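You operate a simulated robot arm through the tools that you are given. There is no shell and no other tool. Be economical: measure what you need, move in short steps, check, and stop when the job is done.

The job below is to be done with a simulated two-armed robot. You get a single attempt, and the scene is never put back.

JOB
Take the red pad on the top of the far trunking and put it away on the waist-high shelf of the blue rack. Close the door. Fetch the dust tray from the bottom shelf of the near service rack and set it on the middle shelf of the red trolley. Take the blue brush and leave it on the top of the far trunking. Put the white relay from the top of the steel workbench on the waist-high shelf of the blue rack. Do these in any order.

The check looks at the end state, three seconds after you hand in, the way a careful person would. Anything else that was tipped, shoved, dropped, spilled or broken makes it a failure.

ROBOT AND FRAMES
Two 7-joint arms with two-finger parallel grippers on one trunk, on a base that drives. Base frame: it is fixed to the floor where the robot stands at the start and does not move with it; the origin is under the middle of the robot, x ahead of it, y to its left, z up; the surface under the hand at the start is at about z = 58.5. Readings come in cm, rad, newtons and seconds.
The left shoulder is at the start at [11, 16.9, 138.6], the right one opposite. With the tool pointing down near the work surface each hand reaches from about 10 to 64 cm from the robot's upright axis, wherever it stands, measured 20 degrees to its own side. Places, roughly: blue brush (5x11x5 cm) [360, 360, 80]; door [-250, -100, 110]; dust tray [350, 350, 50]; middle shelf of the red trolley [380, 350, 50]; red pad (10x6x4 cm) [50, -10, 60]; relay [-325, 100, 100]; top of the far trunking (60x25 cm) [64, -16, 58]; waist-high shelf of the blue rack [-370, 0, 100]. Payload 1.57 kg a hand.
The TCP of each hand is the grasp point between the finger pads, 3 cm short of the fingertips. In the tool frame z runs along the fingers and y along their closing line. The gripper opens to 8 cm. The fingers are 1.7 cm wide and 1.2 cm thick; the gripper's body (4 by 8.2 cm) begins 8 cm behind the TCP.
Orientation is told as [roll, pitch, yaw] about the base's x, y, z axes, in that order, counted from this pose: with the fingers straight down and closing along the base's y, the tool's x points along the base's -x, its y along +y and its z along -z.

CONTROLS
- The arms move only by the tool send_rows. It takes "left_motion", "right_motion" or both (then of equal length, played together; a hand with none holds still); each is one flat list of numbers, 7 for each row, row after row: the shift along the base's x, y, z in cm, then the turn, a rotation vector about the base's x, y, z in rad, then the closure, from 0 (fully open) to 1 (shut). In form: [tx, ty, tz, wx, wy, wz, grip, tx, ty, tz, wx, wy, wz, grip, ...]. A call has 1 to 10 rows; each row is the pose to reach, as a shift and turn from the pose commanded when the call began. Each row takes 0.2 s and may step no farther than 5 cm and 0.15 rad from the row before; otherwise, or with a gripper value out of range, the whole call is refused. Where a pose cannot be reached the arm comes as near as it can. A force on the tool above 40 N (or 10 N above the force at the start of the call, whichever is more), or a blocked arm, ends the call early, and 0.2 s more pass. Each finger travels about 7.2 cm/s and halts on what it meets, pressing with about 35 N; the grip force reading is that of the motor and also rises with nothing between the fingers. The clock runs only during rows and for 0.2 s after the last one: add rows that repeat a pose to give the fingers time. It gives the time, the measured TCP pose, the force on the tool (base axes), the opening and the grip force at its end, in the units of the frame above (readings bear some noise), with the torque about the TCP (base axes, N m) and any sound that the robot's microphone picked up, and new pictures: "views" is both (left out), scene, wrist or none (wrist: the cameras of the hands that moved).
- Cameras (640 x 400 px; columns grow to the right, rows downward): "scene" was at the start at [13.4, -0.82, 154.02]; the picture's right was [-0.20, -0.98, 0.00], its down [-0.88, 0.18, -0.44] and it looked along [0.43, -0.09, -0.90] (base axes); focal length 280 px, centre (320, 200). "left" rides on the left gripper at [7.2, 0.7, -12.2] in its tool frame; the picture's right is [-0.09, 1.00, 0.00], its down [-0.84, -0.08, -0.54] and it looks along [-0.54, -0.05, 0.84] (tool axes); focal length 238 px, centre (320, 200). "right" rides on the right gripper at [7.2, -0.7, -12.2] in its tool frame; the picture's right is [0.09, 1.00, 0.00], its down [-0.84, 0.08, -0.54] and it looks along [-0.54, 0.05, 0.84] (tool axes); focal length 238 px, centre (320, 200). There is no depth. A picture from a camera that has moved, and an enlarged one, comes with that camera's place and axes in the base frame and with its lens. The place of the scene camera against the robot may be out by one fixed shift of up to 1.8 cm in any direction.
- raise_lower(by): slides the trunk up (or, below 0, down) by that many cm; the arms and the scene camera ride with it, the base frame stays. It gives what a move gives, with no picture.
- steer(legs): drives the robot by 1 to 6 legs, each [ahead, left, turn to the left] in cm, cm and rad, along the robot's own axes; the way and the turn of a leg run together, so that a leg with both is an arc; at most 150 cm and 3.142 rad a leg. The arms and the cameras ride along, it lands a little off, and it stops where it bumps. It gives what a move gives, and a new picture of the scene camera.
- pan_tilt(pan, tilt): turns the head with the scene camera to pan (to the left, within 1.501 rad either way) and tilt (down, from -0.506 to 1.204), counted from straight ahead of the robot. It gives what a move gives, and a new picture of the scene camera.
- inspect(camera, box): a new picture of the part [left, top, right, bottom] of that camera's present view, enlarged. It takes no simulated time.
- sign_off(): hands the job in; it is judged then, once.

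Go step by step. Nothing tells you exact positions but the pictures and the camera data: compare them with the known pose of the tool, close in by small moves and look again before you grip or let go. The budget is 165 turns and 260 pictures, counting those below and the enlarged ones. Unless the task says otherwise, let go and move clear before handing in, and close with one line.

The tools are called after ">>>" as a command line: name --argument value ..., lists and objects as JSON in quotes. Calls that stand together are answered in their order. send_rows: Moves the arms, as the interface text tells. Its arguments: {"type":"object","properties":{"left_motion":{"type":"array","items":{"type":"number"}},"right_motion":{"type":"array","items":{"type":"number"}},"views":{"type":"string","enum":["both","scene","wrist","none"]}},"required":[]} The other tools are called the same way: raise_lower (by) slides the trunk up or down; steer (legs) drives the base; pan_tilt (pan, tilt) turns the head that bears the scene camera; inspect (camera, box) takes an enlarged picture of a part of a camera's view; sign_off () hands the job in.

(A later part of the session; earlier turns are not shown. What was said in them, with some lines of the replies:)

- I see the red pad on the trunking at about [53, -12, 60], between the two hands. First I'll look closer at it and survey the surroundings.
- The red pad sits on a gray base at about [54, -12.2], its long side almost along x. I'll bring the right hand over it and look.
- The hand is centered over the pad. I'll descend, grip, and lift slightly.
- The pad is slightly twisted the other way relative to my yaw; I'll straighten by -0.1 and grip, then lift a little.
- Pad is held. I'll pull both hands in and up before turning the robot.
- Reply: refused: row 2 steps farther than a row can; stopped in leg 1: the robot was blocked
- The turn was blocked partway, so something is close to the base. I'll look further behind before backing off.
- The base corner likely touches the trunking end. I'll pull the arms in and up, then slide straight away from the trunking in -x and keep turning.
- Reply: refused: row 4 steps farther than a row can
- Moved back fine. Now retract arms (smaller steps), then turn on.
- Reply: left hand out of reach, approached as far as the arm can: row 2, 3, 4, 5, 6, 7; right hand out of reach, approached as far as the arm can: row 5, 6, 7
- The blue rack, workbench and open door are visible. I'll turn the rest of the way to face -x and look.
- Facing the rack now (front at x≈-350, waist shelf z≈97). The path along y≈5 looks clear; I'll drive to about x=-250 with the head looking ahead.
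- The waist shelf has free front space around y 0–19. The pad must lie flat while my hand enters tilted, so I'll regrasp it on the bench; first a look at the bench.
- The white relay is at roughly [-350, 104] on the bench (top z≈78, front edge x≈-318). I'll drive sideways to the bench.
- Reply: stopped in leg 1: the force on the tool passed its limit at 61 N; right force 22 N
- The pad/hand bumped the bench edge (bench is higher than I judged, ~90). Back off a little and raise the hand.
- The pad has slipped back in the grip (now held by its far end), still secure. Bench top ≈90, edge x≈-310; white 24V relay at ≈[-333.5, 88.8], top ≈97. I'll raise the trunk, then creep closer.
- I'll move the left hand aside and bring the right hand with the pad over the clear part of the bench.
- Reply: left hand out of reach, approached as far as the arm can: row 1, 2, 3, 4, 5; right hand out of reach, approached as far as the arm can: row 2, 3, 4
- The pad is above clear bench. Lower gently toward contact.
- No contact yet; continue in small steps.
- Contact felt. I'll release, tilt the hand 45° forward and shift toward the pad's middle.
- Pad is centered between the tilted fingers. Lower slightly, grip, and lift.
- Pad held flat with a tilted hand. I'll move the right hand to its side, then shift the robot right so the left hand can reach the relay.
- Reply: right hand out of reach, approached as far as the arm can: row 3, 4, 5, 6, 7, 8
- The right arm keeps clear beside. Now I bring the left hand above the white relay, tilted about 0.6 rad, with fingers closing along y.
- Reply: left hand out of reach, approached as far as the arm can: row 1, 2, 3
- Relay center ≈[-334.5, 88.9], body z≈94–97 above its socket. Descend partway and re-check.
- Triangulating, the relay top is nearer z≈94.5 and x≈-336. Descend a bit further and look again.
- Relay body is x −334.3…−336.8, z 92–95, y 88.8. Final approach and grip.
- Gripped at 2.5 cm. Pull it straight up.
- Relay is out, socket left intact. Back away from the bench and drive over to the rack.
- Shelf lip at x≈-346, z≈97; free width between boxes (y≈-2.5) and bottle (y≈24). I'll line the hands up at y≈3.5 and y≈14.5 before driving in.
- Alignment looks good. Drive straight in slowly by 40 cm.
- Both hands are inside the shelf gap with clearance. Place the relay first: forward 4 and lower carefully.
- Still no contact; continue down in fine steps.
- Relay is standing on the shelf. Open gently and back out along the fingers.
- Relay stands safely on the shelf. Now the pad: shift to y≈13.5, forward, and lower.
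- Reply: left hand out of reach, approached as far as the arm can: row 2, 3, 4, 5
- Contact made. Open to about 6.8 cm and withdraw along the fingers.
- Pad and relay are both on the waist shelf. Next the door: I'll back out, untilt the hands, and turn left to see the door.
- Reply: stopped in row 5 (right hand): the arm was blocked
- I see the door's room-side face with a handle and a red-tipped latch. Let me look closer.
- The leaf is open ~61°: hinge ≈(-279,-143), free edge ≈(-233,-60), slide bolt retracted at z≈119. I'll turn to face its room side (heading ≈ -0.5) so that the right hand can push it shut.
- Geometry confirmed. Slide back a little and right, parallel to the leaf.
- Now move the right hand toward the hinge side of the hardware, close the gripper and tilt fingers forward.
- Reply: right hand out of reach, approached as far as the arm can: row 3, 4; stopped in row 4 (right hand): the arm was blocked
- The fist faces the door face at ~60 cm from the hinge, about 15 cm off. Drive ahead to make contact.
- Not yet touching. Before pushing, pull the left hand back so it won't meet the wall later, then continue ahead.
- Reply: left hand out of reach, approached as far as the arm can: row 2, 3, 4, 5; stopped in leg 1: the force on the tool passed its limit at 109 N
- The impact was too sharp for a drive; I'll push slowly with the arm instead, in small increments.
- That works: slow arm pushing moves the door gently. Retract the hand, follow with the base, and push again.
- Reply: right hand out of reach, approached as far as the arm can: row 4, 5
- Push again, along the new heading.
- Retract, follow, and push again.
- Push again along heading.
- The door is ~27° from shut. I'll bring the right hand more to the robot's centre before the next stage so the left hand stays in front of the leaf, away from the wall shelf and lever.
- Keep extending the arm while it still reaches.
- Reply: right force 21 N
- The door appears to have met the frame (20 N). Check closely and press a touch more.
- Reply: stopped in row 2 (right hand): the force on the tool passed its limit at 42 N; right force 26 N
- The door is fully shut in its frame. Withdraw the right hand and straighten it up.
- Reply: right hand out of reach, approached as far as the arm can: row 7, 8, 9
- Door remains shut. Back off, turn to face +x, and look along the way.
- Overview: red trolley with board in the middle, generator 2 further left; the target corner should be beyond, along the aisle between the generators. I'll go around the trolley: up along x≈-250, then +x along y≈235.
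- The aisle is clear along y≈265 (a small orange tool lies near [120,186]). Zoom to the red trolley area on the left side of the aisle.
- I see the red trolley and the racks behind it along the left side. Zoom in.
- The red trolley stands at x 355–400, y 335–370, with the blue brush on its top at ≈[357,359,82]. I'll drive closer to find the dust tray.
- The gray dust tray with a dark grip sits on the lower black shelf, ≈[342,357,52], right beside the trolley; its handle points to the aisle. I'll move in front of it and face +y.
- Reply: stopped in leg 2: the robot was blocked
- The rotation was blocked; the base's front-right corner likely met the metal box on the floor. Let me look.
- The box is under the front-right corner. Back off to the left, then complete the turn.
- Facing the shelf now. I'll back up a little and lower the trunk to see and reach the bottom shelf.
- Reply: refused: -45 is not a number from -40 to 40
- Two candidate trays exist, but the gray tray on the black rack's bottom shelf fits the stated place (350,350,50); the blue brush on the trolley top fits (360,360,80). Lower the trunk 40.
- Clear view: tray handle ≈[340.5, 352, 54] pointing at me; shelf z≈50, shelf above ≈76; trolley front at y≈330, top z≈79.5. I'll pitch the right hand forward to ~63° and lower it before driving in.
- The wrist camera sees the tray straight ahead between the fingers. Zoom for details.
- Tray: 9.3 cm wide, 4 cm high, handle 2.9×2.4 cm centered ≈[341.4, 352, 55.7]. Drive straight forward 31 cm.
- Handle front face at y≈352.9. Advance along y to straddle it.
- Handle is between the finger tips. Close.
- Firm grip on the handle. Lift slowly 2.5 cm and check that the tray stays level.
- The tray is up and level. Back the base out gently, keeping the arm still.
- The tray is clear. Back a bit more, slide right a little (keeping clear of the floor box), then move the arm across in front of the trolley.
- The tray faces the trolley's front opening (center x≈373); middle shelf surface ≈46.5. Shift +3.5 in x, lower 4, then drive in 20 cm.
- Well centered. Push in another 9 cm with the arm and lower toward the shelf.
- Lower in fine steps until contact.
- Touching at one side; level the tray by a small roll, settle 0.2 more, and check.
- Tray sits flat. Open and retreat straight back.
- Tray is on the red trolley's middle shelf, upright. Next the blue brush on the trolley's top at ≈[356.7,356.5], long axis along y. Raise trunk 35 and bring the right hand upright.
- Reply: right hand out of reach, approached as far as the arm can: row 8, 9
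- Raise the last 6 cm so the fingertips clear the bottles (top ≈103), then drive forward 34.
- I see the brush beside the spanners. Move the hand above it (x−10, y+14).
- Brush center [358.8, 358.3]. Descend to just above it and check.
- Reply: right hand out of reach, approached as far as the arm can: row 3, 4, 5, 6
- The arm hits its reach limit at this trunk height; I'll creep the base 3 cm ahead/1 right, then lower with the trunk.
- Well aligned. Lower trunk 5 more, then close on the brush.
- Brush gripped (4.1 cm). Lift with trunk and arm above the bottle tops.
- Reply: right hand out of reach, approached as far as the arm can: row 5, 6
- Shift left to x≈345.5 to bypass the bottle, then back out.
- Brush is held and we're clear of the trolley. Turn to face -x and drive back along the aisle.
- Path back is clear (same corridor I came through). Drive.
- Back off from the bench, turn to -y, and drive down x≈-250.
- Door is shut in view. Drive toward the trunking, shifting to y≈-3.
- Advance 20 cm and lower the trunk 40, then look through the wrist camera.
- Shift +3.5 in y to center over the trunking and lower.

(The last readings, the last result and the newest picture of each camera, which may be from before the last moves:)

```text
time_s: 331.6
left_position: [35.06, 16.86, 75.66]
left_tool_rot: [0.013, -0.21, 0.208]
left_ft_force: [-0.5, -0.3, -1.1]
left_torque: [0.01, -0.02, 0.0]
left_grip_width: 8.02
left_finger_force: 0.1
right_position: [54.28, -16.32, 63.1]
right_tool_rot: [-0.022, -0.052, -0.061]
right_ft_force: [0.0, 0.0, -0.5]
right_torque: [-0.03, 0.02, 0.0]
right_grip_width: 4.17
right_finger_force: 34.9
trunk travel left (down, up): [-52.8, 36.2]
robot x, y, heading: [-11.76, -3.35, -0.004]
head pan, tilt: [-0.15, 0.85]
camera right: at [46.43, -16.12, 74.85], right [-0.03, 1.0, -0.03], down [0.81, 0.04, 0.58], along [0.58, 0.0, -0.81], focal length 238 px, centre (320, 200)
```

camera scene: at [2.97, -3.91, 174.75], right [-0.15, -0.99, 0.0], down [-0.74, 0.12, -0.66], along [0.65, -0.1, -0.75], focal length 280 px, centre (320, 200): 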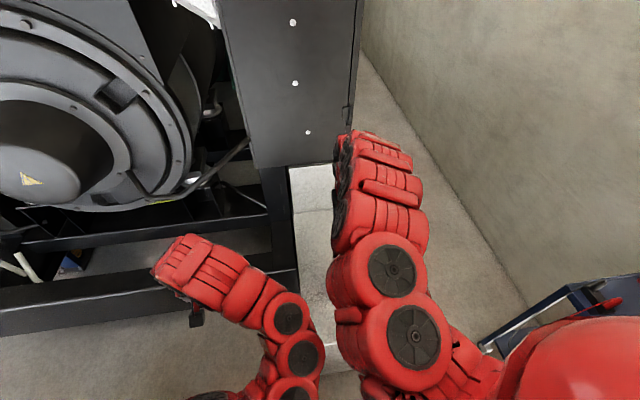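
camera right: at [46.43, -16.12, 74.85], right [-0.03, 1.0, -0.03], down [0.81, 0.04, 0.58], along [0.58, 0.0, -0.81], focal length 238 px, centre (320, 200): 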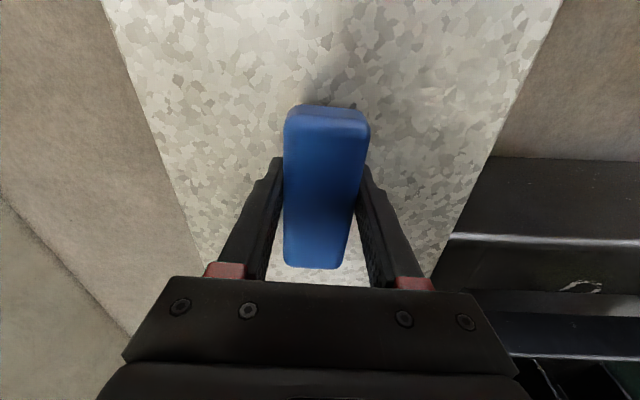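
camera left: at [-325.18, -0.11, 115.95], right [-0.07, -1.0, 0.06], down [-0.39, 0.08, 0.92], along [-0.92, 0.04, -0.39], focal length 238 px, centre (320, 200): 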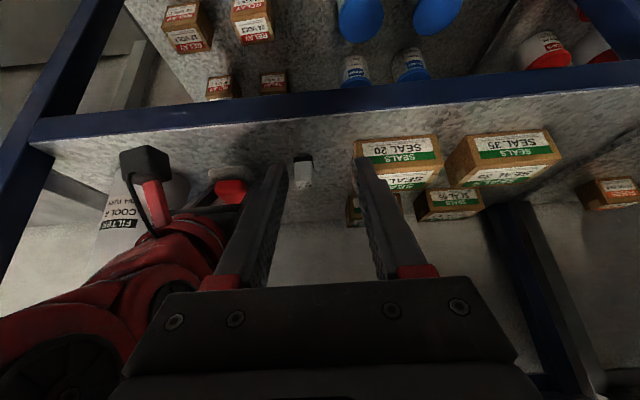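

>>> send_rows --right_motion '[0, 0, -0.3, 0, 0, 0, 0.95, 0, 0, -0.6, 0, 0, 0, 0.95, 0, 0, -0.9, 0, 0, 0, 0.95, 0, 0, -1.1, 0, 0, 0, 0.95]' --views "none"

```text
time_s: 332.6
left_position: [34.87, 16.92, 75.68]
left_tool_rot: [0.015, -0.209, 0.208]
left_ft_force: [-0.2, -0.5, -0.6]
left_torque: [0.03, -0.01, 0.02]
left_grip_width: 7.99
left_finger_force: 0.0
right_position: [54.42, -16.43, 61.95]
right_tool_rot: [-0.02, -0.052, -0.061]
right_ft_force: [0.2, -0.1, -1.4]
right_torque: [0.01, 0.04, -0.01]
right_grip_width: 4.15
right_finger_force: 35.4
trunk travel left (down, up): [-52.8, 36.2]
robot x, y, heading: [-11.7, -3.3, -0.006]
head pan, tilt: [-0.15, 0.85]
```

No contact yet; continue in fine steps.

>>> send_rows --right_motion '[0, 0, -0.25, 0, 0, 0, 0.95, 0, 0, -0.5, 0, 0, 0, 0.95, 0, 0, -0.75, 0, 0, 0, 0.95]' --views "none"

```text
time_s: 333.4
left_position: [34.93, 16.91, 75.75]
left_tool_rot: [0.015, -0.211, 0.209]
left_ft_force: [0.9, -0.8, -0.1]
left_torque: [0.01, 0.01, -0.01]
left_grip_width: 8.02
left_finger_force: 0.1
right_position: [54.52, -16.2, 61.59]
right_tool_rot: [-0.02, -0.058, -0.061]
right_ft_force: [-1.1, -0.5, 26.6]
right_torque: [0.6, 0.77, 0.11]
right_grip_width: 4.17
right_finger_force: 34.8
trunk travel left (down, up): [-52.8, 36.2]
robot x, y, heading: [-11.96, -3.08, -0.003]
head pan, tilt: [-0.15, 0.85]
```

Contact (27 N). Ease up slightly, open, and lift straight up.

>>> send_rows --right_motion '[0, 0, 0.25, 0, 0, 0, 0.95, 0, 0, 0.3, 0, 0, 0, 0.6, 0, 0, 0.3, 0, 0, 0, 0.2, 0, 0, 0.3, 0, 0, 0, 0.1, 0, 0, 3, 0, 0, 0, 0.1, 0, 0, 7, 0, 0, 0, 0.1, 0, 0, 11, 0, 0, 0, 0.1, 0, 0, 15, 0, 0, 0, 0.1]' --views "both"

```text
time_s: 335.2
left_position: [35.04, 16.7, 75.77]
left_tool_rot: [0.018, -0.21, 0.206]
left_ft_force: [0.1, -0.3, 0.3]
left_torque: [0.05, 0.01, 0.03]
left_grip_width: 8.01
left_finger_force: 0.1
right_position: [54.42, -16.78, 76.32]
right_tool_rot: [-0.017, -0.052, -0.064]
right_ft_force: [-0.4, 0.1, -0.1]
right_torque: [0.0, -0.01, 0.0]
right_grip_width: 7.23
right_finger_force: 0.0
trunk travel left (down, up): [-52.8, 36.2]
robot x, y, heading: [-11.61, -2.9, -0.008]
head pan, tilt: [-0.15, 0.85]
camera scene: at [3.12, -4.33, 138.73], right [-0.15, -0.99, 0.0], down [-0.74, 0.12, -0.66], along [0.65, -0.1, -0.75], focal length 280 px, centre (320, 200)
camera right: at [46.44, -16.7, 88.04], right [-0.03, 1.0, -0.02], down [0.81, 0.04, 0.58], along [0.58, 0.0, -0.81], focal length 238 px, centre (320, 200)
```

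scene: 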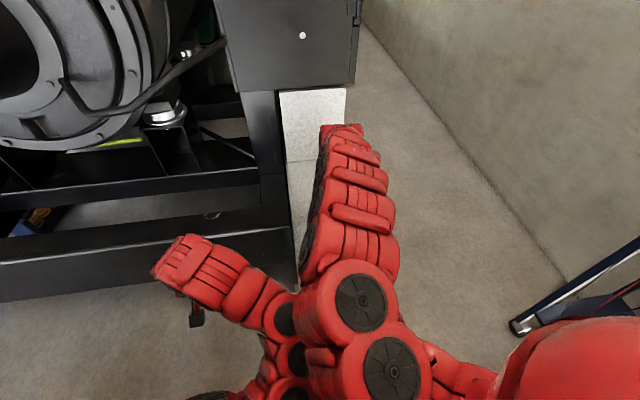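
right: 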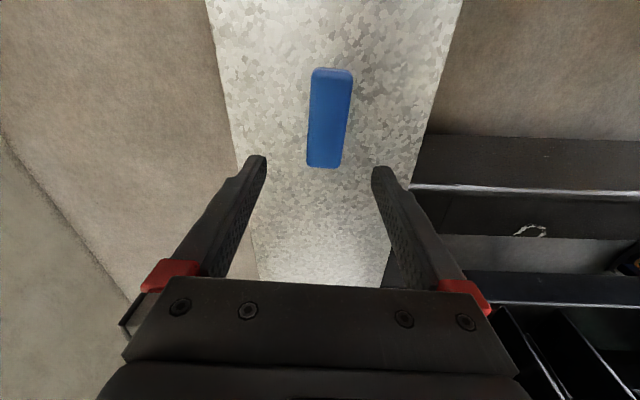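

Brush lies upright on the trunking top. Move clear by backing the base away.

>>> steer --legs '[[-25, 0, 0]]'

```text
time_s: 337.0
left_position: [10.15, 16.96, 75.7]
left_tool_rot: [0.015, -0.209, 0.21]
left_ft_force: [0.1, -0.4, 0.5]
left_torque: [0.01, 0.01, -0.01]
left_grip_width: 8.01
left_finger_force: 0.1
right_position: [29.47, -16.25, 76.21]
right_tool_rot: [-0.022, -0.053, -0.056]
right_ft_force: [0.5, -0.4, 0.6]
right_torque: [-0.03, -0.06, 0.01]
right_grip_width: 7.21
right_finger_force: 0.1
trunk travel left (down, up): [-52.8, 36.2]
robot x, y, heading: [-36.86, -3.45, -0.002]
head pan, tilt: [-0.15, 0.85]
camera scene: at [-21.7, -3.82, 138.74], right [-0.15, -0.99, 0.0], down [-0.74, 0.11, -0.66], along [0.65, -0.1, -0.75], focal length 280 px, centre (320, 200)
```

scene: 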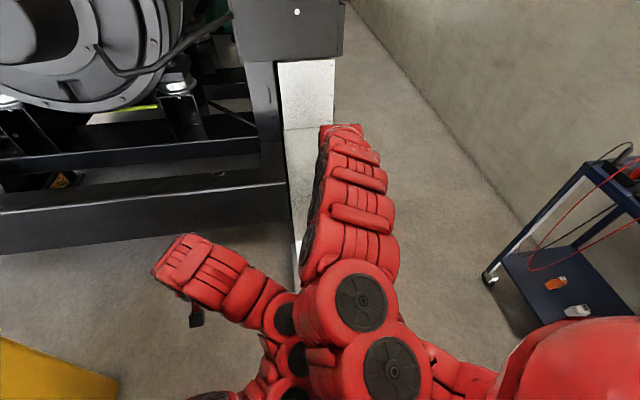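

All five parts are done and the hands are empty and clear, so I'm handing in.

>>> sign_off

```text
The job is handed in.
```

I've handed the job in: the red pad and white relay are on the blue rack's waist-high shelf, the door is shut but not bolted, the dust tray is on the red trolley's middle shelf, and the blue brush is on the far trunking. I took the gray "GEN 1" tray as the dust tray over a black pan on the next rack. The robot bumped the bench edge, the trunking (probably) and what I took to be a metal box on the aisle floor; I saw nothing displaced, but couldn't see the box or check it afterwards.
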